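You operate a simulated robot arm through the tools that you are given. There is no shell and no other tool. Be economical: measure what you need, move in short steps, check, and stop when the job is done.

The job below is to be done with a simulated two-armed robot. You get a single attempt, and the scene is never put back.

JOB
Unscrew the beige lid and take the rubber buffer out of the box.
Fine: loosen both lid screws with the driver and stand it back; the buffer goes on top of the grey cabinet; the lid stays open.

Only the result counts: the job must be done as asked and must still hold three seconds after the hand-in. Knocking over, shifting, dropping, spilling or breaking anything else fails it. Lids that push on must go on centred and level and be pressed home; caps that screw on are set level and turned clockwise until they are tight.

ROBOT AND FRAMES
Two 7-joint arms with fingered hands on one trunk, on a base that drives. Base frame: it is fixed to the floor where the robot stands at the start and does not move with it; the origin is under the middle of the robot, x ahead of it, y to its left, z up; the surface under the hand at the start is at about z = 1.02. Units: m, rad, N and s.
The left shoulder is at the start at [0.07, 0.169, 1.343], the right one opposite. With the tool pointing down near the work surface each hand reaches from about 0.26 to 0.68 m from the robot's upright axis, wherever it stands, measured 20 degrees to its own side. Places, roughly: beige box [0.5, -0.1, 1]; beige lid [0.5, -0.1, 1.1]; black lid screw [0.5, -0.2, 1.1]; green stand [0.7, 0, 1]; silver lid screw [0.5, 0, 1.1]; top of the grey cabinet [0.5, 0.2, 1]. Payload 3.4 kg a hand.
Tool frame (each hand has its own): the origin (TCP) lies between the finger pads and is the grasp point; the fingertips stand 0.023 m ahead of it; z points along the fingers, y is the line along which they close. Largest opening 0.116 m; the body of the gripper starts 0.065 m behind the TCP. The gripper is a hand of 4 fingers: y runs from the thumb to the fingers, the wrist lies at [0, 0, -0.211] in the tool frame, and closing takes about 1.5 s.
Orientation is told as [roll, pitch, yaw] about the base's x, y, z axes, in that order, counted from this pose: with the fingers straight down and closing along the base's y, the tool's x points along the base's -x, its y along +y and its z along -z.

CONTROLS
- The arms move only by the tool nudge_tool. It takes "left_motion", "right_motion" or both (then of equal length, played together; a hand with none holds still); each is one flat list of numbers, 7 for each row, row after row: the shift along the base's x, y, z in m, then the turn, a rotation vector about the base's x, y, z in rad, then the closure, from 0 (fully open) to 1 (shut). In form: [tx, ty, tz, wx, wy, wz, jaw, tx, ty, tz, wx, wy, wz, jaw, ...]. A call has 1 to 12 rows; each row is the pose to reach, as a shift and turn from the pose commanded when the call began. Each row takes 0.2 s and may step no farther than 0.05 m and 0.15 rad from the row before; otherwise, or with a gripper value out of range, the whole call is refused. Where a pose cannot be reached the arm comes as near as it can. A force on the tool above 80 N (or 10 N above the force at the start of the call, whichever is more), or a blocked arm, ends the call early, and 0.2 s more pass. The fingers move at their own pace (about 0.153 m/s each) and stop on an object; they squeeze with about 25 N. The grip force told is the motor's: it shows also when the fingers shut on nothing. Time passes only in rows, and 0.2 s behind the last, so rows that repeat a pose let the fingers close. The reply holds the time, the measured pose of the TCP, the force on the tool along the base axes, the opening and the grip force, in the units named above and with some noise, with the torque about the TCP (base axes, N m) and any sound that the robot's microphone picked up, and new pictures: "views" is both (left out), scene, wrist or none (wrist: the cameras of the hands that moved).
- Cameras (640 x 400 px; columns grow to the right, rows downward): "scene" is now at [0.1356, -0.0231, 1.5678]; the picture's right is [-0.26, -0.97, 0.00], its down [-0.59, 0.16, -0.79] and it looks along [0.77, -0.20, -0.61] (base axes); focal length 270 px, centre (320, 200). "left" rides on the left gripper at [-0.068, 0.001, -0.09] in its tool frame; the picture's right is [-0.01, -1.00, 0.00], its down [0.80, -0.01, -0.61] and it looks along [0.61, -0.01, 0.80] (tool axes); focal length 251 px, centre (320, 200). "right" rides on the right gripper at [0.069, 0.001, -0.09] in its tool frame; the picture's right is [-0.01, 1.00, 0.00], its down [-0.80, -0.01, -0.61] and it looks along [-0.61, -0.01, 0.80] (tool axes); focal length 251 px, centre (320, 200). There is no depth. A picture from a camera that has moved, and an enlarged one, comes with that camera's place and axes in the base frame and with its lens.
- slide_trunk(by): slides the trunk up (or, below 0, down) by that many m; the arms and the scene camera ride with it, the base frame stays. It gives what a move gives, with no picture.
- roll_base(legs): drives the robot by 1 to 6 legs, each [ahead, left, turn to the left] in m, m and rad, along the robot's own axes; the way and the turn of a leg run together, so that a leg with both is an arc; at most 1.5 m and 3.142 rad a leg. The arms and the cameras ride along, it lands a little off, and it stops where it bumps. It gives what a move gives, and a new picture of the scene camera.
- hand_shape(shape, hand): the hand has 4 fingers and takes this shape, open, in about a second: jaw (thumb against the fingers, like two jaws); tri (thumb and two fingers); tip (a fingertip pinch); poke (one finger out to press); point (the index stretched); flat (the hand flat); cup (the hand cupped); fist (a fist). The gripper value then closes the fingers along that shape, each until it touches; the sizes above hold for jaw. It gives what a move gives, with no picture.
- head_to(pan, tilt): turns the head with the scene camera to pan (to the left, within 1.501 rad either way) and tilt (down, from -0.506 to 1.204), counted from straight ahead of the robot. It gives what a move gives, and a new picture of the scene camera.
- enlarge(camera, box): a new picture of the part [left, top, right, bottom] of that camera's present view, enlarged. It takes no simulated time.
- hand_in(): hands the job in; it is judged then, once.

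Work in short steps. Places have to be worked out from the pictures, the camera data and where the tool is seen: move nearer, look again, correct. Check each grasp and each placing, and mend what went wrong. You have 120 turns and 260 pictures in all, those below and enlarged ones among them. Open the grippers and draw the arms clear of the work before you hand the job in, unless the task says otherwise; then end with one line.

The tools are called after "Call:" as name(argument=value, ...) on one line, values as JSON. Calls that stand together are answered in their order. nudge_tool: Moves the arms, as the interface text tells. Its arguments: {"type":"object","properties":{"left_motion":{"type":"array","items":{"type":"number"}},"right_motion":{"type":"array","items":{"type":"number"}},"views":{"type":"string","enum":["both","scene","wrist","none"]}},"required":[]} The other tools are called the same way: slide_trunk (by) slides the trunk up or down; hand_shape (shape, hand) gives the hand a shape; roll_base (legs) drives the base; head_to (pan, tilt) turns the head that bears the scene camera; enlarge (camera, box) takes an enlarged picture of a part of a camera's view; hand_in () hands the job in.

At the start:

```text
time: 0.0
left_tcp_pos: [0.4852, 0.1475, 1.3855]
left_tcp_rot: [0.001, 0.001, 0.001]
left_ft_force: [0.2, 0.7, -0.2]
left_wrist_torque: [-0.01, 0.0, 0.02]
left_gripper_width: 0.116
left_finger_force: 0.2
left_shape: jaw
right_tcp_pos: [0.4171, -0.2626, 1.3389]
right_tcp_rot: [0.0, -0.003, -0.001]
right_ft_force: [0.6, -0.2, -0.2]
right_wrist_torque: [-0.04, 0.02, 0.02]
right_gripper_width: 0.1161
right_finger_force: 0.1
right_shape: jaw
trunk travel left (down, up): [-0.85, 0.09]
robot x, y, heading: [-0.0017, 0.0041, -0.001]
head pan, tilt: [-0.258, 0.658]
```

scene: 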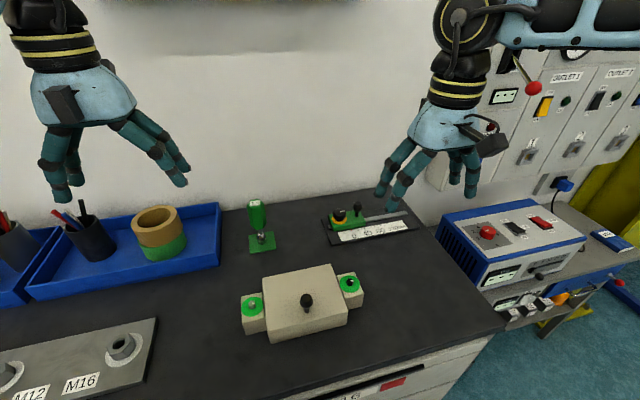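
right: 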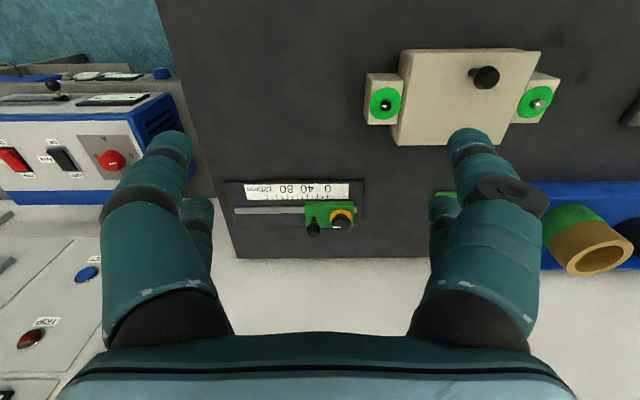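
left: 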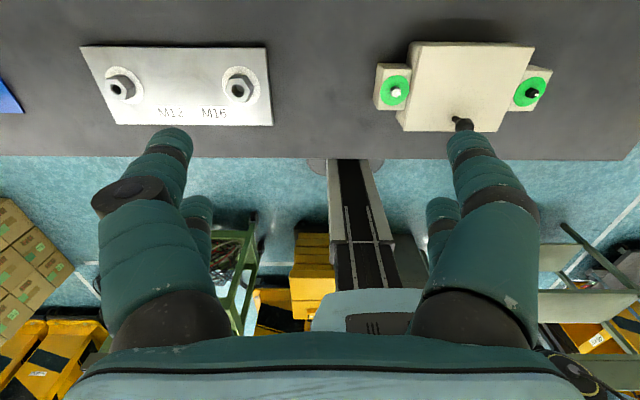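

The box with its two screws, a green driver on its stand, and the bench are visible. I'll enlarge the key details first.

Call:
enlarge(camera="scene", box=[220, 180, 380, 350])

Call:
enlarge(camera="right", box=[340, 30, 580, 180])

Call:
head_to(pan=0.3, tilt=0.9)

```text
2.35 times, centred on (300, 265) of scene
camera zoom: at [0.1356, -0.0231, 1.5678], right [-0.26, -0.97, 0.0], down [-0.59, 0.16, -0.79], along [0.77, -0.2, -0.61], focal length 634 px, centre (367, 47)
```

zoom: 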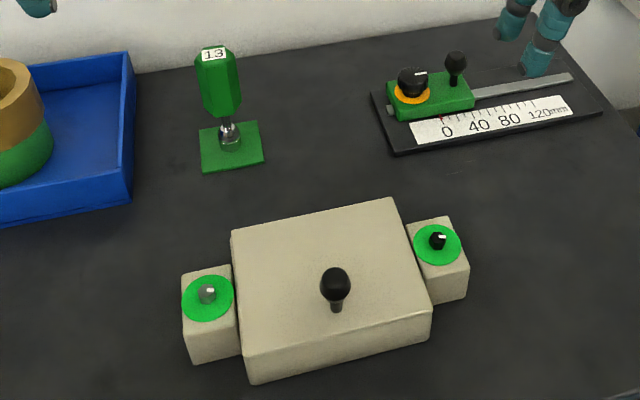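

```text
2.67 times, centred on (460, 105) of right
camera zoom: at [0.3481, -0.2627, 1.4287], right [0.01, 1.0, 0.0], down [0.79, -0.01, 0.61], along [0.61, -0.01, -0.79], focal length 670 px, centre (-53, 453)
```

zoom: 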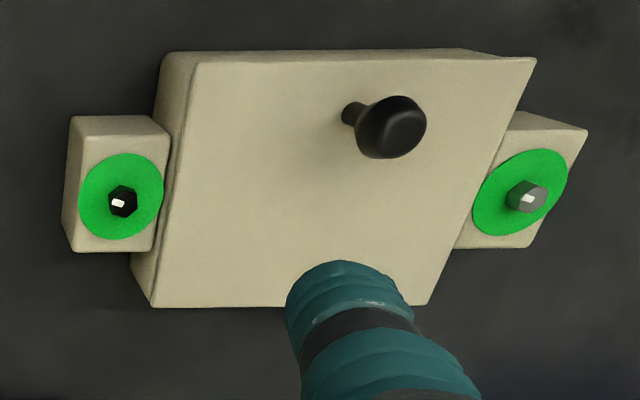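

```text
time: 1.0
left_tcp_pos: [0.485, 0.1469, 1.3849]
left_tcp_rot: [0.0, 0.001, -0.001]
left_ft_force: [0.3, -0.2, 0.0]
left_wrist_torque: [0.04, 0.0, 0.0]
left_gripper_width: 0.116
left_finger_force: 0.1
left_shape: jaw
right_tcp_pos: [0.4159, -0.2629, 1.3392]
right_tcp_rot: [-0.001, -0.003, -0.001]
right_ft_force: [-0.3, 0.6, -0.1]
right_wrist_torque: [-0.02, -0.02, -0.01]
right_gripper_width: 0.1162
right_finger_force: 0.1
right_shape: jaw
trunk travel left (down, up): [-0.85, 0.09]
robot x, y, heading: [-0.0002, -0.0015, -0.003]
head pan, tilt: [0.3, 0.901]
camera scene: at [0.1241, 0.0213, 1.548], right [0.29, -0.96, 0.0], down [-0.75, -0.23, -0.62], along [0.59, 0.18, -0.78], focal length 270 px, centre (320, 200)
```

scene: 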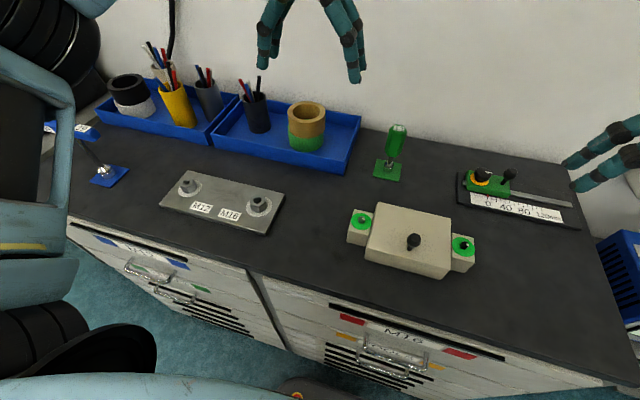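

The bench top (two grey cabinets) spans the scene; driver sits at about [0.68, 0.0], screws at about [0.457, 0.034] and [0.459, -0.173], tops near z 1.08. The driver is at the limit of reach, so I roll ahead a little.

Call:
roll_base(legs=[[0.08, 0, 0]])

Call:
head_to(pan=-0.1, tilt=0.75)

```text
time: 2.1
left_tcp_pos: [0.5454, 0.1472, 1.3821]
left_tcp_rot: [-0.001, 0.008, 0.004]
left_ft_force: [0.9, 0.0, -0.8]
left_wrist_torque: [0.02, 0.07, 0.04]
left_gripper_width: 0.116
left_finger_force: 0.1
left_shape: jaw
right_tcp_pos: [0.4765, -0.2631, 1.3358]
right_tcp_rot: [0.0, 0.005, 0.001]
right_ft_force: [1.1, 0.4, -0.6]
right_wrist_torque: [0.01, 0.09, 0.03]
right_gripper_width: 0.1159
right_finger_force: 0.0
right_shape: jaw
trunk travel left (down, up): [-0.85, 0.09]
robot x, y, heading: [0.0515, -0.0028, -0.001]
head pan, tilt: [0.3, 0.901]
stopped in leg 1: the robot was blocked; the commanded pose is now the measured one
camera scene: at [0.1853, 0.0216, 1.547], right [0.3, -0.95, 0.0], down [-0.75, -0.23, -0.62], along [0.59, 0.19, -0.79], focal length 270 px, centre (320, 200)
```

scene: 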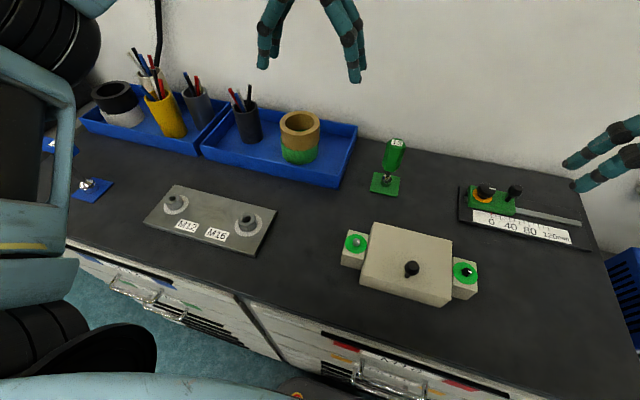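

```text
time: 3.0
left_tcp_pos: [0.5361, 0.1473, 1.3848]
left_tcp_rot: [0.0, -0.002, 0.004]
left_ft_force: [0.7, 0.4, -0.6]
left_wrist_torque: [-0.05, -0.01, 0.02]
left_gripper_width: 0.1161
left_finger_force: 0.1
left_shape: jaw
right_tcp_pos: [0.4679, -0.2617, 1.3384]
right_tcp_rot: [-0.001, -0.003, 0.001]
right_ft_force: [-0.2, 0.4, 0.3]
right_wrist_torque: [0.0, 0.0, 0.02]
right_gripper_width: 0.1159
right_finger_force: 0.1
right_shape: jaw
trunk travel left (down, up): [-0.85, 0.09]
robot x, y, heading: [0.0506, -0.0001, 0.006]
head pan, tilt: [-0.099, 0.75]
camera scene: at [0.1855, -0.009, 1.5599], right [-0.1, -1.0, 0.0], down [-0.68, 0.07, -0.73], along [0.73, -0.07, -0.68], focal length 270 px, centre (320, 200)
```

scene: 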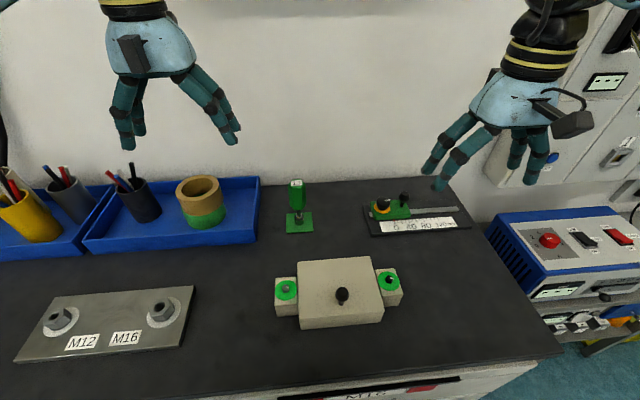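

The base stopped against the bench at x = 0.05; nothing seems shifted. I move the left hand aside and bring the right hand above and short of the driver.

Call:
nudge_tool(left_motion=[-0.01, 0.04, 0, 0, 0, 0, 0, -0.02, 0.08, 0, 0, 0, 0, 0, -0.03, 0.12, 0, 0, 0, 0, 0, -0.04, 0.15, 0, 0, 0, 0, 0, -0.05, 0.18, 0, 0, 0, 0, 0, -0.06, 0.2, 0, 0, 0, 0, 0, -0.06, 0.2, 0, 0, 0, 0, 0, -0.06, 0.2, 0, 0, 0, 0, 0], right_motion=[0.0, 0.03, 0, 0, 0, 0, 0, 0.02, 0.07, 0, 0, 0, 0, 0, 0.04, 0.11, 0, 0, 0, 0, 0, 0.06, 0.15, -0.01, 0, 0, 0, 0, 0.09, 0.185, -0.02, 0, 0, 0, 0, 0.12, 0.22, -0.03, 0, 0, 0, 0, 0.14, 0.25, -0.05, 0, 0, 0, 0, 0.15, 0.262, -0.06, 0, 0, 0, 0])

```text
time: 4.8
left_tcp_pos: [0.4751, 0.3468, 1.386]
left_tcp_rot: [0.0, 0.0, 0.004]
left_ft_force: [0.3, 0.1, -0.8]
left_wrist_torque: [0.03, 0.0, -0.01]
left_gripper_width: 0.1157
left_finger_force: 0.0
left_shape: jaw
right_tcp_pos: [0.5264, -0.1194, 1.2702]
right_tcp_rot: [0.002, -0.001, 0.0]
right_ft_force: [0.3, 0.1, -0.4]
right_wrist_torque: [0.04, -0.02, -0.02]
right_gripper_width: 0.1163
right_finger_force: 0.0
right_shape: jaw
right hand out of reach, approached as far as the arm can: row 4, 5, 6, 7, 8
trunk travel left (down, up): [-0.85, 0.09]
robot x, y, heading: [0.0529, -0.0015, -0.002]
head pan, tilt: [-0.099, 0.75]
camera scene: at [0.1864, -0.0091, 1.5598], right [-0.1, -1.0, 0.0], down [-0.68, 0.07, -0.73], along [0.73, -0.07, -0.68], focal length 270 px, centre (320, 200)
camera right: at [0.4599, -0.1192, 1.3613], right [0.01, 1.0, 0.0], down [0.79, -0.01, 0.61], along [0.61, 0.0, -0.79], focal length 251 px, centre (320, 200)
camera left: at [0.5448, 0.347, 1.477], right [0.01, -1.0, 0.0], down [-0.79, -0.01, 0.61], along [-0.61, -0.01, -0.79], focal length 251 px, centre (320, 200)
```

scene: 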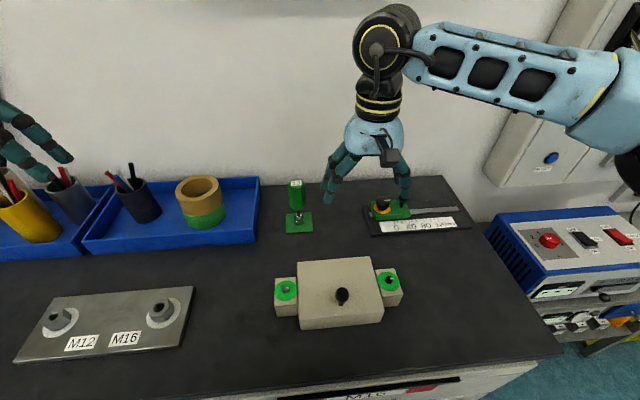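
right: 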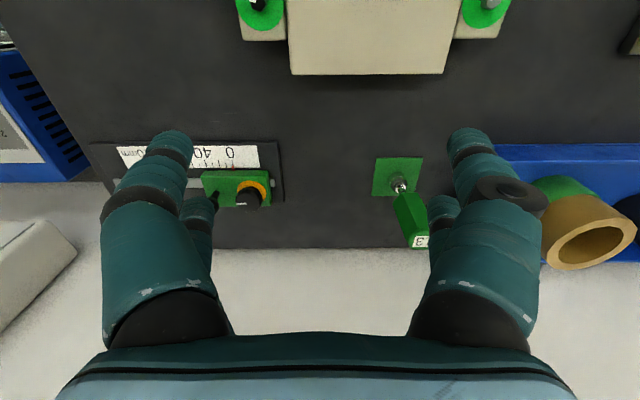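
left: 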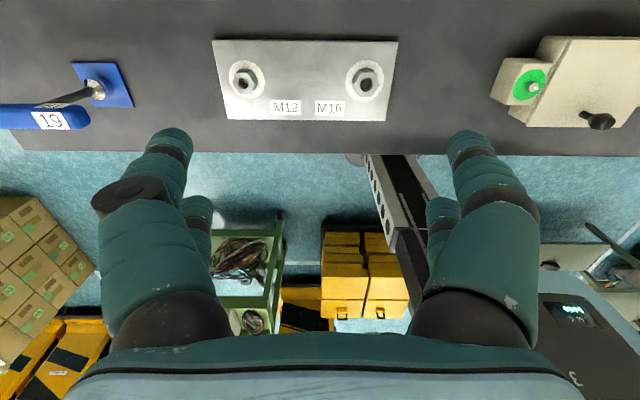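

The arm hit its reach limit here with the wrist above the shoulder. I raise the trunk so that the shoulder is level with the wrist, then try lower.

Call:
slide_trunk(by=0.085)

Call:
nudge_tool(right_motion=[0, 0.0, -0.05, 0, 0, 0, 0, 0, 0.02, -0.09, 0, 0, 0, 0, 0, 0.05, -0.12, 0, 0, 0, 0, 0, 0.09, -0.14, 0, 0, 0, 0, 0.02, 0.115, -0.14, 0, 0, 0, 0, 0.05, 0.12, -0.14, 0, 0, 0, 0])

```text
time: 6.0
left_tcp_pos: [0.475, 0.3472, 1.4719]
left_tcp_rot: [0.001, 0.0, 0.004]
left_ft_force: [0.0, -0.6, 0.3]
left_wrist_torque: [-0.04, -0.01, 0.03]
left_gripper_width: 0.1157
left_finger_force: 0.0
left_shape: jaw
right_tcp_pos: [0.5271, -0.12, 1.3562]
right_tcp_rot: [0.002, -0.001, 0.0]
right_ft_force: [0.8, -0.5, -0.8]
right_wrist_torque: [0.01, -0.02, 0.0]
right_gripper_width: 0.116
right_finger_force: 0.2
right_shape: jaw
trunk travel left (down, up): [-0.935, 0.005]
robot x, y, heading: [0.0511, 0.0026, 0.002]
head pan, tilt: [-0.099, 0.75]
```

```text
time: 7.4
left_tcp_pos: [0.4757, 0.3476, 1.4713]
left_tcp_rot: [-0.001, 0.0, 0.003]
left_ft_force: [0.5, 0.0, 0.3]
left_wrist_torque: [0.03, -0.01, 0.0]
left_gripper_width: 0.1162
left_finger_force: 0.1
left_shape: jaw
right_tcp_pos: [0.5018, -0.1063, 1.2419]
right_tcp_rot: [0.003, -0.001, 0.001]
right_ft_force: [0.2, -1.0, 0.9]
right_wrist_torque: [-0.01, 0.03, -0.01]
right_gripper_width: 0.1159
right_finger_force: 0.1
right_shape: jaw
right hand out of reach, approached as far as the arm can: row 2, 3, 4, 5, 6
trunk travel left (down, up): [-0.935, 0.005]
robot x, y, heading: [0.0528, 0.001, 0.0]
head pan, tilt: [-0.099, 0.75]
camera scene: at [0.1866, -0.0093, 1.6448], right [-0.1, -1.0, 0.0], down [-0.68, 0.07, -0.73], along [0.73, -0.07, -0.68], focal length 270 px, centre (320, 200)
camera right: at [0.4341, -0.1061, 1.3326], right [0.01, 1.0, 0.0], down [0.79, -0.01, 0.61], along [0.61, 0.0, -0.79], focal length 251 px, centre (320, 200)
```

scene: 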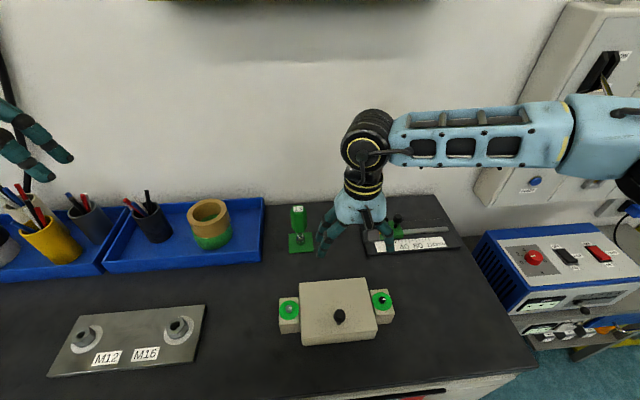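
right: 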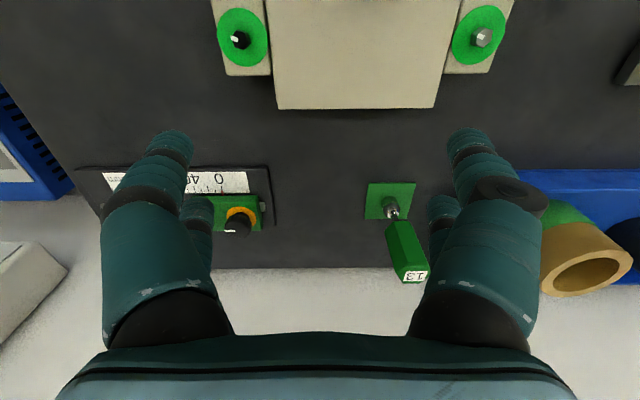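

The arm seems cramped working across its midline. I strafe the robot to the left so the driver lies to its right, where its reach is best.

Call:
nudge_tool(right_motion=[-0.03, -0.03, 0.02, 0, 0, 0, 0, -0.05, -0.07, 0.03, 0, 0, 0, 0], views="none")

Call:
roll_base(legs=[[-0.015, 0, 0], [0, 0.22, 0]])

```text
time: 8.0
left_tcp_pos: [0.4714, 0.3448, 1.4738]
left_tcp_rot: [0.0, -0.003, 0.004]
left_ft_force: [-0.7, 0.7, -0.3]
left_wrist_torque: [0.04, -0.05, 0.0]
left_gripper_width: 0.1159
left_finger_force: 0.1
left_shape: jaw
right_tcp_pos: [0.4498, -0.1788, 1.2757]
right_tcp_rot: [0.003, -0.007, 0.0]
right_ft_force: [0.5, 0.4, -0.3]
right_wrist_torque: [-0.01, 0.0, 0.02]
right_gripper_width: 0.116
right_finger_force: 0.2
right_shape: jaw
trunk travel left (down, up): [-0.935, 0.005]
robot x, y, heading: [0.0534, 0.0001, 0.004]
head pan, tilt: [-0.099, 0.75]
```

```text
time: 10.1
left_tcp_pos: [0.4575, 0.56, 1.4736]
left_tcp_rot: [0.003, -0.001, 0.007]
left_ft_force: [-0.9, -0.9, 0.4]
left_wrist_torque: [0.07, -0.02, -0.01]
left_gripper_width: 0.1159
left_finger_force: 0.1
left_shape: jaw
right_tcp_pos: [0.4406, 0.0366, 1.2731]
right_tcp_rot: [0.004, -0.002, 0.001]
right_ft_force: [-0.2, 0.0, -0.2]
right_wrist_torque: [0.02, -0.03, 0.01]
right_gripper_width: 0.1159
right_finger_force: 0.0
right_shape: jaw
trunk travel left (down, up): [-0.935, 0.005]
robot x, y, heading: [0.0341, 0.2207, 0.001]
head pan, tilt: [-0.099, 0.75]
camera scene: at [0.1696, 0.2025, 1.6448], right [-0.09, -1.0, 0.0], down [-0.68, 0.07, -0.73], along [0.73, -0.07, -0.68], focal length 270 px, centre (320, 200)
```

scene: 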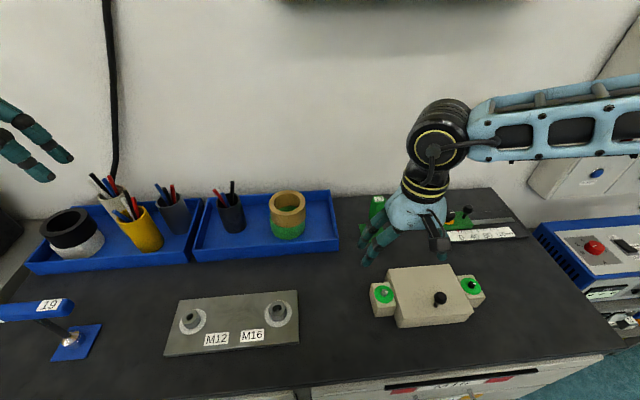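

Now the right hand goes forward toward the driver, staying above its top, to see how far it reaches.

Call:
nudge_tool(right_motion=[0.04, -0.01, 0, 0, 0, 0, 0, 0.08, -0.02, -0.02, 0, 0, 0, 0, 0.12, -0.03, -0.04, 0, 0, 0, 0, 0.15, -0.036, -0.06, 0, 0, 0, 0, 0.17, -0.036, -0.065, 0, 0, 0, 0])

```text
time: 11.3
left_tcp_pos: [0.4578, 0.566, 1.4712]
left_tcp_rot: [0.002, 0.0, 0.005]
left_ft_force: [-0.7, -1.2, -0.2]
left_wrist_torque: [0.01, -0.01, 0.01]
left_gripper_width: 0.1158
left_finger_force: 0.0
left_shape: jaw
right_tcp_pos: [0.5891, 0.0, 1.2157]
right_tcp_rot: [0.001, -0.004, 0.003]
right_ft_force: [-0.3, 0.4, -0.1]
right_wrist_torque: [-0.01, 0.0, -0.03]
right_gripper_width: 0.1161
right_finger_force: 0.1
right_shape: jaw
right hand out of reach, approached as far as the arm can: row 4, 5
trunk travel left (down, up): [-0.935, 0.005]
robot x, y, heading: [0.0369, 0.2147, 0.007]
head pan, tilt: [-0.099, 0.75]
camera scene: at [0.1693, 0.2093, 1.6449], right [-0.09, -1.0, 0.0], down [-0.68, 0.06, -0.73], along [0.73, -0.07, -0.68], focal length 270 px, centre (320, 200)
camera right: at [0.5208, 0.0006, 1.3051], right [0.01, 1.0, 0.0], down [0.79, -0.01, 0.61], along [0.61, 0.0, -0.79], focal length 251 px, centre (320, 200)
```

scene: 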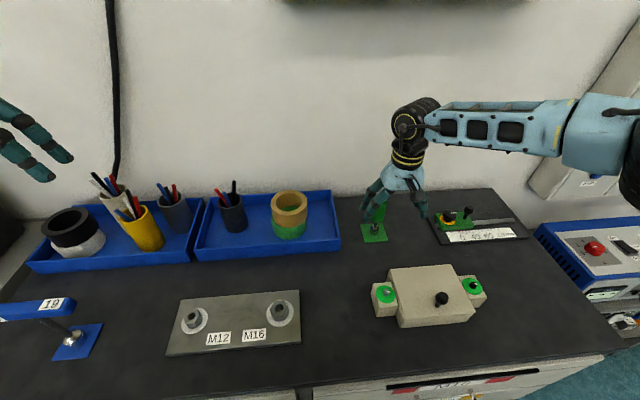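
right: 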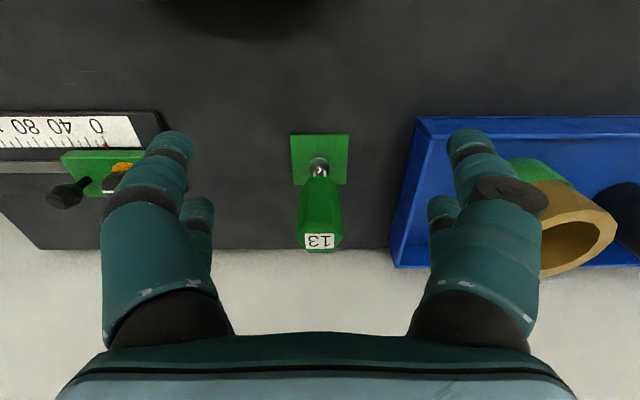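

The driver axis works out at about [0.68, 0.001], handle top z ≈ 1.156. I lower the hand in front of it to grip height, then try to go forward.

Call:
nudge_tool(right_motion=[0, 0, -0.04, 0, 0, 0, 0, 0, 0, -0.08, 0, 0, 0, 0, 0.03, 0, -0.085, 0, 0, 0, 0], views="wrist")

```text
time: 12.1
left_tcp_pos: [0.4584, 0.5656, 1.4719]
left_tcp_rot: [-0.001, 0.0, 0.006]
left_ft_force: [-0.3, -0.5, -0.6]
left_wrist_torque: [-0.02, 0.05, -0.02]
left_gripper_width: 0.1158
left_finger_force: 0.1
left_shape: jaw
right_tcp_pos: [0.5722, -0.019, 1.1519]
right_tcp_rot: [0.002, -0.003, 0.002]
right_ft_force: [0.6, -0.3, 0.0]
right_wrist_torque: [0.03, -0.02, -0.01]
right_gripper_width: 0.1163
right_finger_force: 0.1
right_shape: jaw
right hand out of reach, approached as far as the arm can: row 1, 2, 3
trunk travel left (down, up): [-0.935, 0.005]
robot x, y, heading: [0.0361, 0.2154, 0.003]
head pan, tilt: [-0.099, 0.75]
camera right: at [0.5029, -0.0189, 1.2422], right [0.01, 1.0, 0.0], down [0.79, -0.01, 0.61], along [0.61, 0.0, -0.79], focal length 251 px, centre (320, 200)
```

right: 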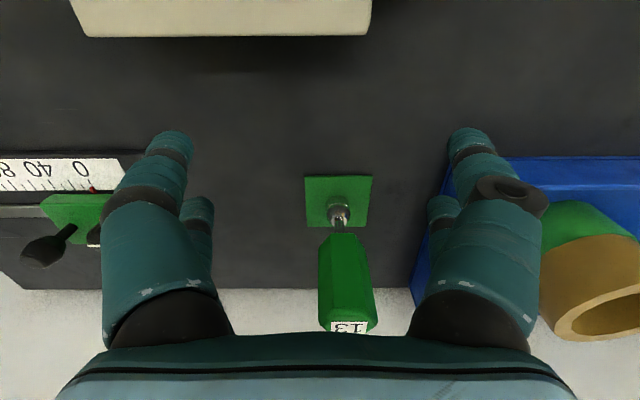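

The reach depends on wrist configuration; I try yawing the hand clockwise so the forearm can point more forward, then extend.

Call:
nudge_tool(right_motion=[0, 0, 0, 0, 0, -0.15, 0, 0, 0, 0, 0, 0, -0.3, 0, 0, 0, 0, 0, 0, -0.45, 0, 0, 0, 0, 0, 0, -0.6, 0, 0.03, 0.01, -0.01, 0, 0, -0.6, 0, 0.04, 0.02, -0.02, 0, 0, -0.6, 0])

```text
time: 13.5
left_tcp_pos: [0.4577, 0.5663, 1.4705]
left_tcp_rot: [0.0, 0.001, 0.004]
left_ft_force: [0.1, -0.5, -0.8]
left_wrist_torque: [0.02, -0.02, 0.02]
left_gripper_width: 0.1157
left_finger_force: 0.2
left_shape: jaw
right_tcp_pos: [0.5755, -0.0218, 1.1551]
right_tcp_rot: [0.002, -0.002, -0.598]
right_ft_force: [-0.3, -0.7, 0.4]
right_wrist_torque: [0.01, 0.0, 0.02]
right_gripper_width: 0.1162
right_finger_force: 0.0
right_shape: jaw
right hand out of reach, approached as far as the arm can: row 5, 6
trunk travel left (down, up): [-0.935, 0.005]
robot x, y, heading: [0.0387, 0.2152, 0.003]
head pan, tilt: [-0.099, 0.75]
camera scene: at [0.17, 0.2091, 1.6449], right [-0.09, -1.0, 0.0], down [-0.68, 0.06, -0.73], along [0.73, -0.07, -0.68], focal length 270 px, centre (320, 200)
camera right: at [0.5195, 0.017, 1.2461], right [0.57, 0.82, 0.0], down [0.65, -0.45, 0.61], along [0.5, -0.35, -0.79], focal length 251 px, centre (320, 200)
```

scene: 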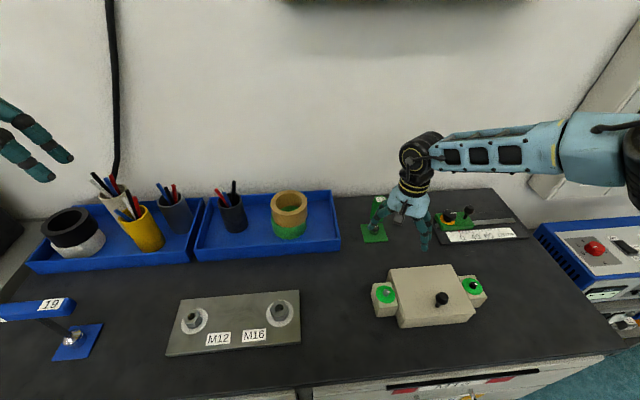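
right: 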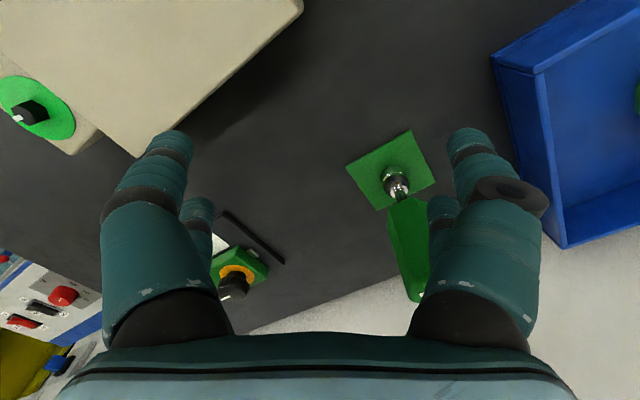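

Yaw is free, so the limit is the arm itself. I retract the arm up and back, then turn the robot left so its right shoulder comes nearer to the driver.

Call:
nudge_tool(right_motion=[-0.02, -0.01, 0.04, 0, 0, 0.15, 0, -0.04, -0.02, 0.08, 0, 0, 0.3, 0, -0.06, -0.03, 0.12, 0, 0, 0.45, 0, -0.09, -0.04, 0.15, 0, 0, 0.6, 0, -0.12, -0.05, 0.18, 0, 0, 0.6, 0, -0.16, -0.06, 0.19, 0, 0, 0.6, 0, -0.2, -0.07, 0.2, 0, 0, 0.6, 0], views="none")

Call:
roll_base(legs=[[0, 0, 0.6]])

```text
time: 15.1
left_tcp_pos: [0.4542, 0.5661, 1.4726]
left_tcp_rot: [0.001, -0.002, 0.006]
left_ft_force: [0.0, 0.2, 1.2]
left_wrist_torque: [0.0, -0.01, 0.01]
left_gripper_width: 0.1161
left_finger_force: 0.0
left_shape: jaw
right_tcp_pos: [0.3712, -0.0956, 1.3583]
right_tcp_rot: [0.001, -0.003, 0.003]
right_ft_force: [0.9, 0.5, -0.5]
right_wrist_torque: [0.0, 0.01, 0.03]
right_gripper_width: 0.116
right_finger_force: 0.0
right_shape: jaw
trunk travel left (down, up): [-0.935, 0.005]
robot x, y, heading: [0.0366, 0.2177, 0.008]
head pan, tilt: [-0.099, 0.75]
```

```text
time: 17.1
left_tcp_pos: [0.1774, 0.7464, 1.4722]
left_tcp_rot: [0.001, 0.0, 0.625]
left_ft_force: [-0.6, 0.2, -0.6]
left_wrist_torque: [0.0, 0.02, -0.05]
left_gripper_width: 0.1161
left_finger_force: 0.0
left_shape: jaw
right_tcp_pos: [0.492, 0.1591, 1.3577]
right_tcp_rot: [0.001, -0.001, 0.622]
right_ft_force: [0.1, 0.0, -0.5]
right_wrist_torque: [-0.03, 0.0, 0.02]
right_gripper_width: 0.1158
right_finger_force: 0.1
right_shape: jaw
trunk travel left (down, up): [-0.935, 0.005]
robot x, y, heading: [0.0341, 0.2171, 0.626]
head pan, tilt: [-0.099, 0.75]
camera scene: at [0.1501, 0.2869, 1.6449], right [0.5, -0.87, 0.0], down [-0.59, -0.34, -0.73], along [0.63, 0.37, -0.68], focal length 270 px, centre (320, 200)
```

scene: 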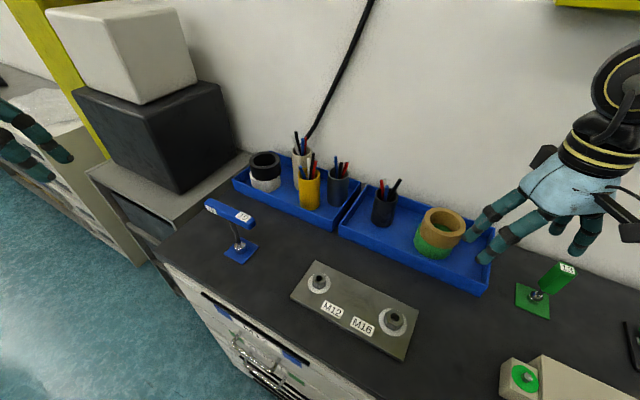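

The turn worked freely. Now I look right and reach toward the driver from above to find the new limit.

Call:
head_to(pan=-0.75, tilt=0.75)

Call:
nudge_tool(right_motion=[0.03, -0.03, -0.02, 0, 0, -0.1, 0, 0.06, -0.06, -0.04, 0, 0, -0.2, 0, 0.09, -0.09, -0.06, 0, 0, -0.3, 0, 0.11, -0.12, -0.08, 0, 0, -0.4, 0, 0.13, -0.14, -0.1, 0, 0, -0.5, 0, 0.15, -0.16, -0.12, 0, 0, -0.6, 0, 0.18, -0.16, -0.14, 0, 0, -0.62, 0])

```text
time: 18.2
left_tcp_pos: [0.1759, 0.7462, 1.4721]
left_tcp_rot: [-0.001, 0.0, 0.625]
left_ft_force: [-0.1, 0.6, -0.4]
left_wrist_torque: [0.0, -0.07, 0.01]
left_gripper_width: 0.1157
left_finger_force: 0.0
left_shape: jaw
right_tcp_pos: [0.4911, 0.1614, 1.3568]
right_tcp_rot: [0.004, -0.001, 0.623]
right_ft_force: [0.7, 0.3, -0.2]
right_wrist_torque: [-0.02, 0.01, -0.02]
right_gripper_width: 0.116
right_finger_force: 0.0
right_shape: jaw
trunk travel left (down, up): [-0.935, 0.005]
robot x, y, heading: [0.033, 0.2182, 0.624]
head pan, tilt: [-0.75, 0.75]
camera scene: at [0.16, 0.2359, 1.6449], right [-0.13, -0.99, 0.0], down [-0.68, 0.09, -0.73], along [0.73, -0.09, -0.68], focal length 270 px, centre (320, 200)
```

scene: 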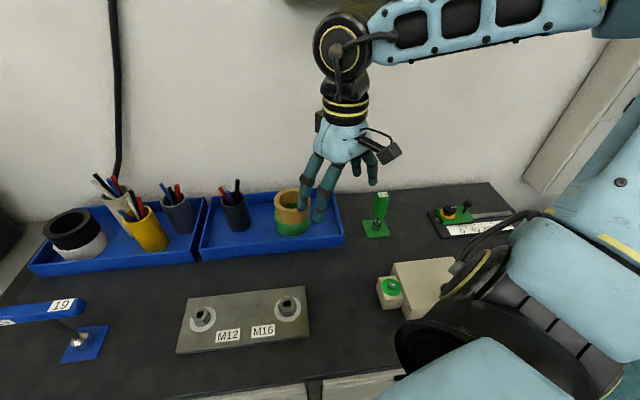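

```text
time: 19.8
left_tcp_pos: [0.1805, 0.7476, 1.4708]
left_tcp_rot: [0.002, 0.002, 0.624]
left_ft_force: [0.2, -0.7, 0.1]
left_wrist_torque: [0.01, 0.05, -0.01]
left_gripper_width: 0.1156
left_finger_force: 0.0
left_shape: jaw
right_tcp_pos: [0.6764, 0.0006, 1.216]
right_tcp_rot: [0.001, -0.001, -0.001]
right_ft_force: [0.1, 0.0, 0.4]
right_wrist_torque: [-0.02, 0.0, -0.01]
right_gripper_width: 0.1161
right_finger_force: 0.0
right_shape: jaw
trunk travel left (down, up): [-0.935, 0.005]
robot x, y, heading: [0.0345, 0.2147, 0.628]
head pan, tilt: [-0.75, 0.75]
camera scene: at [0.163, 0.2358, 1.6447], right [-0.13, -0.99, 0.0], down [-0.68, 0.09, -0.73], along [0.72, -0.09, -0.68], focal length 270 px, centre (320, 200)
camera right: at [0.6077, 0.0008, 1.3072], right [0.01, 1.0, 0.0], down [0.79, -0.01, 0.61], along [0.61, 0.0, -0.79], focal length 251 px, centre (320, 200)
```

scene: 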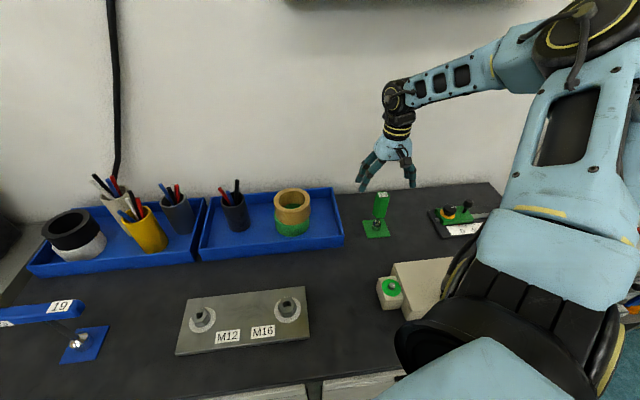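
right: 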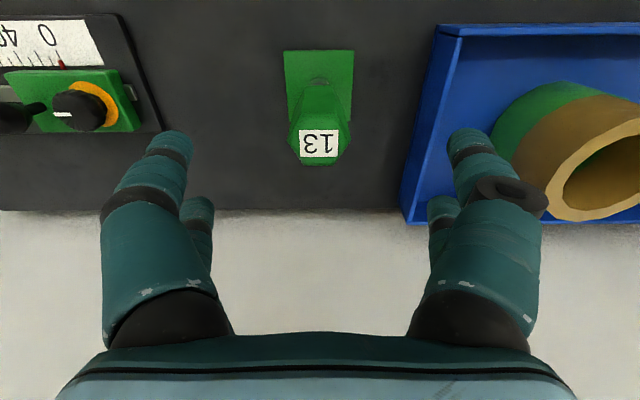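

The hand is now directly over the driver and within reach. Its axis reads about [0.6785, 0.001]; I descend to z 1.12 with open fingers.

Call:
nudge_tool(right_motion=[0.002, 0.0005, -0.04, 0, 0, 0, 0, 0.002, 0.0005, -0.07, 0, 0, 0, 0, 0.002, 0.0005, -0.096, 0, 0, 0, 0])

```text
time: 20.6
left_tcp_pos: [0.1787, 0.7467, 1.4724]
left_tcp_rot: [0.001, 0.0, 0.625]
left_ft_force: [0.8, 0.1, -0.4]
left_wrist_torque: [0.02, 0.02, 0.0]
left_gripper_width: 0.1161
left_finger_force: 0.1
left_shape: jaw
right_tcp_pos: [0.6762, 0.0025, 1.1213]
right_tcp_rot: [0.002, -0.001, 0.001]
right_ft_force: [-0.2, 0.4, 0.8]
right_wrist_torque: [0.01, -0.01, -0.01]
right_gripper_width: 0.1161
right_finger_force: 0.1
right_shape: jaw
trunk travel left (down, up): [-0.935, 0.005]
robot x, y, heading: [0.0369, 0.2161, 0.627]
head pan, tilt: [-0.75, 0.75]
camera scene: at [0.1613, 0.2357, 1.6448], right [-0.13, -0.99, 0.0], down [-0.68, 0.09, -0.73], along [0.72, -0.09, -0.68], focal length 270 px, centre (320, 200)
camera right: at [0.6081, 0.0018, 1.2114], right [0.01, 1.0, 0.0], down [0.79, -0.01, 0.61], along [0.61, 0.0, -0.79], focal length 251 px, centre (320, 200)
```

scene: 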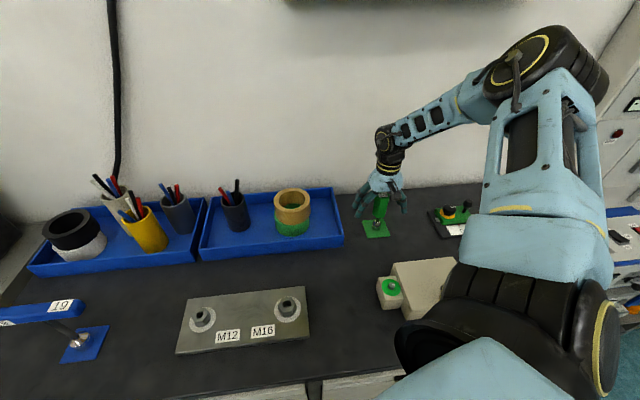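
right: 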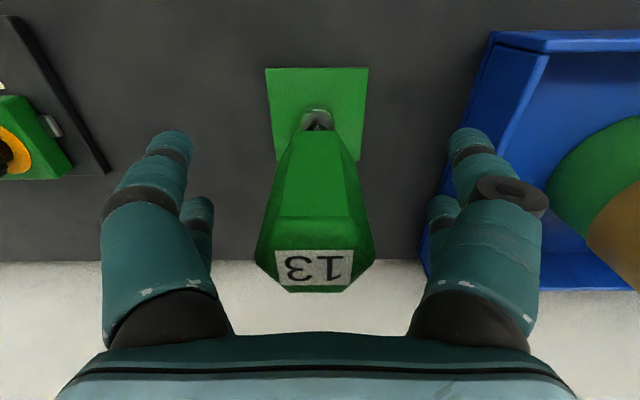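

The driver is centred between the fingers, but its hex corners face them. I yaw the hand by -30° so that the fingers close on flats, then close.

Call:
nudge_tool(right_motion=[0, -0.001, 0, 0, 0, -0.14, 0, 0.001, -0.002, 0, 0, 0, -0.28, 0, 0.001, -0.002, 0, 0, 0, -0.42, 0, 0.001, -0.002, 0, 0, 0, -0.524, 0, 0.001, -0.002, 0, 0, 0, -0.524, 0.5, 0.001, -0.002, 0, 0, 0, -0.524, 1, 0.001, -0.002, 0, 0, 0, -0.524, 1, 0.001, -0.002, 0, 0, 0, -0.524, 1, 0.001, -0.002, 0, 0, 0, -0.524, 1, 0.001, -0.002, 0, 0, 0, -0.524, 1, 0.001, -0.002, 0, 0, 0, -0.524, 1, 0.001, -0.002, 0, 0, 0, -0.524, 1])

```text
time: 23.2
left_tcp_pos: [0.1775, 0.7464, 1.4726]
left_tcp_rot: [0.001, 0.002, 0.624]
left_ft_force: [0.1, 0.5, -0.1]
left_wrist_torque: [0.0, 0.03, 0.03]
left_gripper_width: 0.116
left_finger_force: 0.0
left_shape: jaw
right_tcp_pos: [0.6756, 0.0004, 1.122]
right_tcp_rot: [0.002, -0.001, -0.522]
right_ft_force: [-0.1, 0.4, 0.1]
right_wrist_torque: [-0.01, 0.0, 0.04]
right_gripper_width: 0.0146
right_finger_force: 25.1
right_shape: jaw
trunk travel left (down, up): [-0.935, 0.005]
robot x, y, heading: [0.0329, 0.2161, 0.626]
head pan, tilt: [-0.75, 0.75]
camera scene: at [0.1606, 0.2354, 1.6448], right [-0.13, -0.99, 0.0], down [-0.68, 0.09, -0.73], along [0.73, -0.09, -0.68], focal length 270 px, centre (320, 200)
camera right: at [0.6173, 0.0345, 1.2119], right [0.51, 0.86, 0.0], down [0.68, -0.4, 0.61], along [0.52, -0.31, -0.79], focal length 251 px, centre (320, 200)
```

scene: 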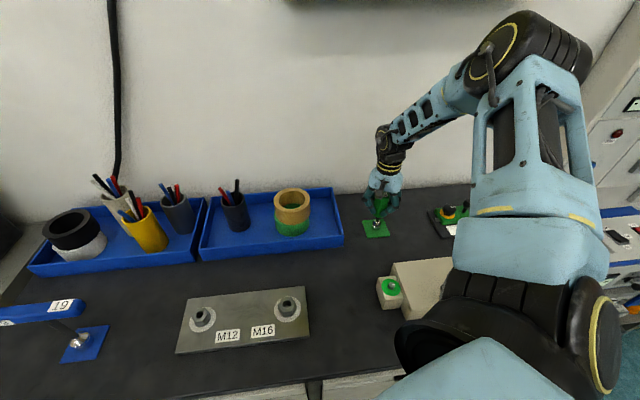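
right: 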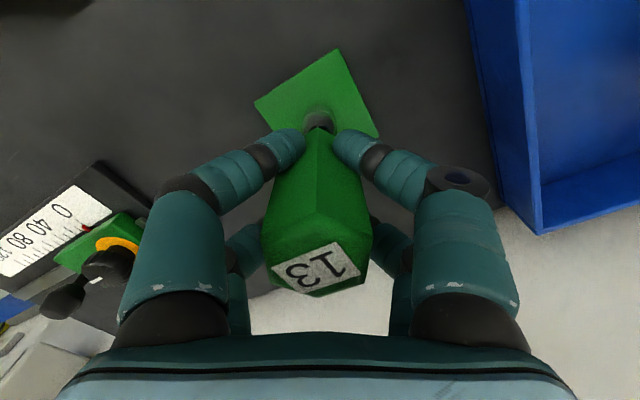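

The fingers are closed around the lower part of the handle with 25 N. I lift it 0.06 and check that it follows.

Call:
nudge_tool(right_motion=[0, 0, 0.01, 0, 0, 0, 1, 0, 0, 0.03, 0, 0, 0, 1, 0, 0, 0.06, 0, 0, 0, 1])

Call:
enlarge(camera="scene", box=[340, 110, 480, 250])

```text
time: 24.0
left_tcp_pos: [0.1764, 0.7472, 1.4715]
left_tcp_rot: [0.0, 0.0, 0.624]
left_ft_force: [-0.5, -0.1, 0.6]
left_wrist_torque: [0.03, -0.02, -0.02]
left_gripper_width: 0.1159
left_finger_force: 0.1
left_shape: jaw
right_tcp_pos: [0.6748, 0.0013, 1.1826]
right_tcp_rot: [0.002, -0.001, -0.521]
right_ft_force: [-0.1, 0.7, -1.0]
right_wrist_torque: [-0.02, 0.0, -0.01]
right_gripper_width: 0.0141
right_finger_force: 24.7
right_shape: jaw
trunk travel left (down, up): [-0.935, 0.005]
robot x, y, heading: [0.0378, 0.2167, 0.625]
head pan, tilt: [-0.75, 0.75]
camera scene: at [0.1592, 0.236, 1.6449], right [-0.13, -0.99, 0.0], down [-0.68, 0.09, -0.73], along [0.73, -0.09, -0.68], focal length 270 px, centre (320, 200)
camera right: at [0.6161, 0.0347, 1.2732], right [0.51, 0.86, 0.0], down [0.68, -0.4, 0.61], along [0.52, -0.31, -0.79], focal length 251 px, centre (320, 200)
```

scene: 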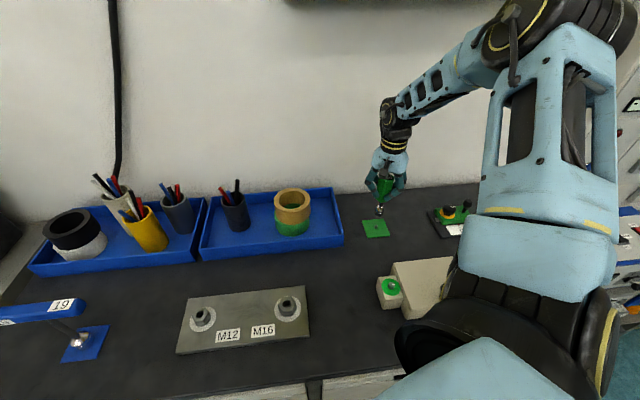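
right: 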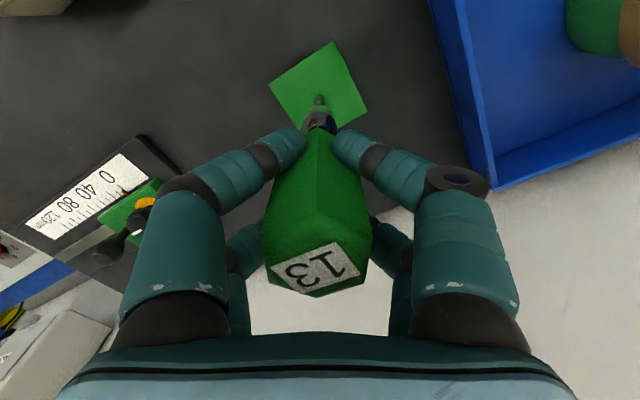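

```text
2.86 times, centred on (410, 180) of scene
camera zoom: at [0.1592, 0.236, 1.6449], right [-0.13, -0.99, 0.0], down [-0.68, 0.09, -0.73], along [0.73, -0.09, -0.68], focal length 770 px, centre (63, 257)
```

zoom: 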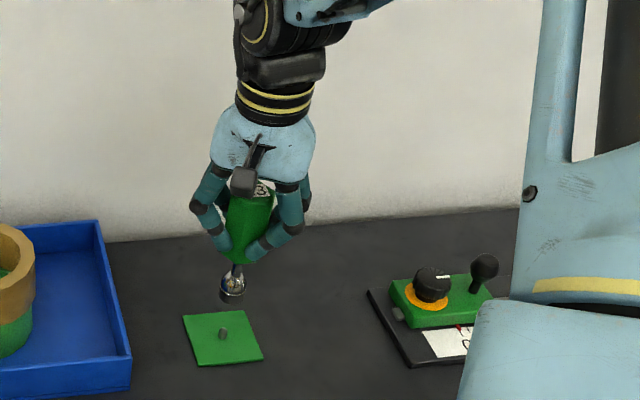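

The driver came up cleanly; its stand has a peg, and the socket tip is about 0.10 below the TCP. I carry it up and over the silver screw.

Call:
nudge_tool(right_motion=[0, 0, 0.04, 0, 0, 0, 1, -0.04, 0.006, 0.06, 0, 0, 0, 1, -0.085, 0.012, 0.06, 0, 0, 0, 1, -0.13, 0.02, 0.06, 0, 0, 0, 1, -0.175, 0.026, 0.06, 0, 0, 0, 1, -0.218, 0.033, 0.05, 0, 0, 0, 1, -0.218, 0.033, 0.05, 0, 0, 0, 1])

Call:
enlarge(camera="right", box=[220, 20, 420, 160])

Call:
enlarge(camera="scene", box=[320, 160, 480, 330])

```text
time: 25.6
left_tcp_pos: [0.1791, 0.7464, 1.4709]
left_tcp_rot: [0.002, 0.0, 0.625]
left_ft_force: [0.0, 0.8, -0.3]
left_wrist_torque: [-0.01, -0.01, 0.0]
left_gripper_width: 0.1158
left_finger_force: 0.1
left_shape: jaw
right_tcp_pos: [0.4637, 0.0325, 1.2318]
right_tcp_rot: [0.0, 0.001, -0.522]
right_ft_force: [0.4, 0.2, -1.8]
right_wrist_torque: [-0.01, 0.0, -0.02]
right_gripper_width: 0.0131
right_finger_force: 25.3
right_shape: jaw
right hand out of reach, approached as far as the arm can: row 6, 7
trunk travel left (down, up): [-0.935, 0.005]
robot x, y, heading: [0.035, 0.2192, 0.623]
head pan, tilt: [-0.75, 0.75]
camera scene: at [0.1617, 0.2353, 1.6447], right [-0.13, -0.99, 0.0], down [-0.68, 0.09, -0.73], along [0.72, -0.09, -0.68], focal length 270 px, centre (320, 200)
camera right: at [0.4054, 0.0671, 1.3219], right [0.51, 0.86, 0.0], down [0.69, -0.4, 0.61], along [0.52, -0.31, -0.8], focal length 251 px, centre (320, 200)
```

scene: 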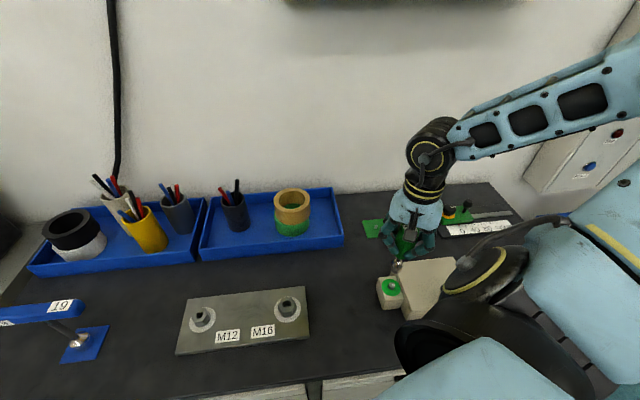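
right: 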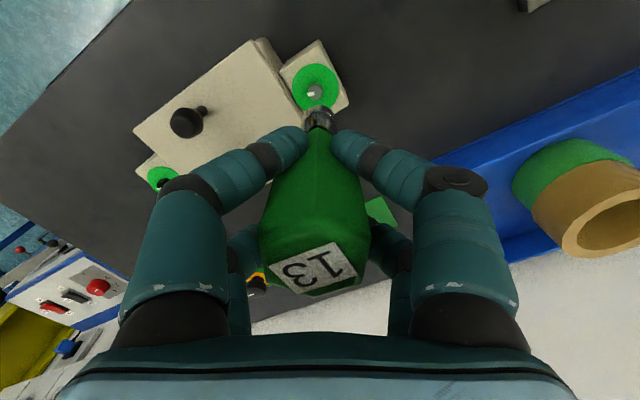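

```text
2.86 times, centred on (320, 90) of right
camera zoom: at [0.4054, 0.0671, 1.3219], right [0.51, 0.86, 0.0], down [0.69, -0.4, 0.61], along [0.52, -0.31, -0.8], focal length 718 px, centre (320, 514)
```

zoom: 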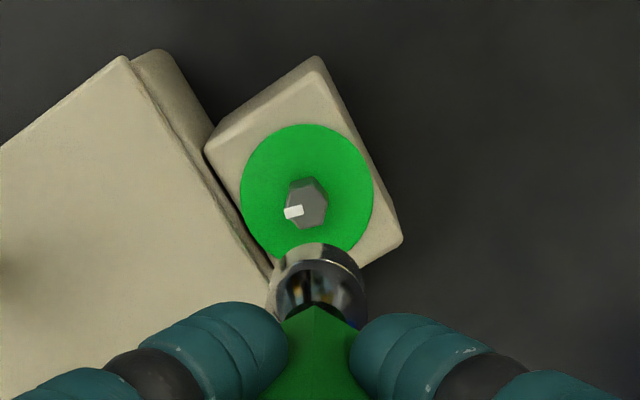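

```text
2.35 times, centred on (400, 245) of scene
camera zoom: at [0.1617, 0.2353, 1.6447], right [-0.13, -0.99, 0.0], down [-0.68, 0.09, -0.73], along [0.72, -0.09, -0.68], focal length 634 px, centre (132, 94)
```

zoom: 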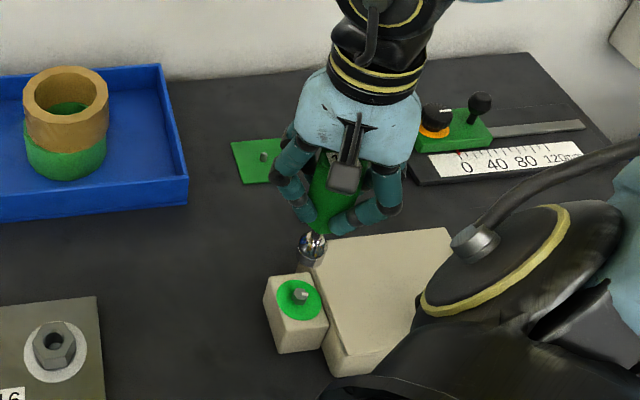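

The hand is too close in for this base position (short of the screw by ~6 mm). I raise the driver and back the base off 0.13.

Call:
nudge_tool(right_motion=[0.01, 0, 0.03, 0, 0, 0, 1, 0.02, 0, 0.05, 0, 0, 0, 1], views="none")

Call:
roll_base(legs=[[-0.13, 0, 0]])

```text
time: 26.2
left_tcp_pos: [0.1774, 0.7462, 1.471]
left_tcp_rot: [-0.001, 0.0, 0.626]
left_ft_force: [-0.7, 0.6, 0.3]
left_wrist_torque: [0.0, 0.0, -0.01]
left_gripper_width: 0.116
left_finger_force: 0.0
left_shape: jaw
right_tcp_pos: [0.4814, 0.0334, 1.2819]
right_tcp_rot: [0.002, -0.003, -0.521]
right_ft_force: [-0.3, -0.3, -0.5]
right_wrist_torque: [-0.01, -0.02, 0.01]
right_gripper_width: 0.0128
right_finger_force: 25.1
right_shape: jaw
trunk travel left (down, up): [-0.935, 0.005]
robot x, y, heading: [0.0384, 0.2178, 0.625]
head pan, tilt: [-0.75, 0.75]
```

```text
time: 27.5
left_tcp_pos: [0.0782, 0.675, 1.4685]
left_tcp_rot: [-0.001, 0.004, 0.624]
left_ft_force: [0.3, 0.2, 0.4]
left_wrist_torque: [-0.01, 0.01, -0.04]
left_gripper_width: 0.1162
left_finger_force: 0.0
left_shape: jaw
right_tcp_pos: [0.3802, -0.0386, 1.2808]
right_tcp_rot: [-0.002, 0.0, -0.522]
right_ft_force: [0.2, 0.0, -1.5]
right_wrist_torque: [0.01, 0.04, -0.02]
right_gripper_width: 0.0129
right_finger_force: 25.4
right_shape: jaw
trunk travel left (down, up): [-0.935, 0.005]
robot x, y, heading: [-0.0677, 0.145, 0.621]
head pan, tilt: [-0.75, 0.75]
camera scene: at [0.0606, 0.1637, 1.6444], right [-0.13, -0.99, 0.0], down [-0.68, 0.08, -0.73], along [0.72, -0.09, -0.68], focal length 270 px, centre (320, 200)
```

scene: 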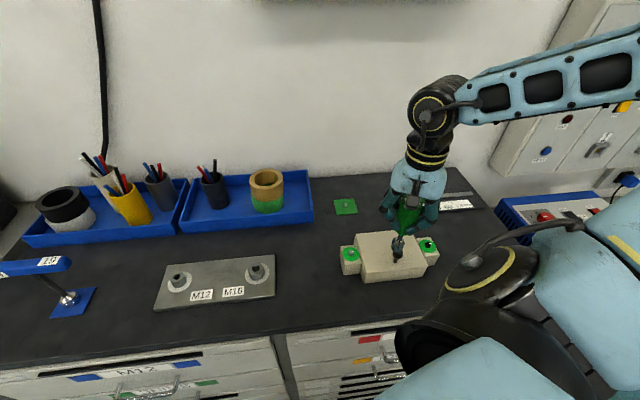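

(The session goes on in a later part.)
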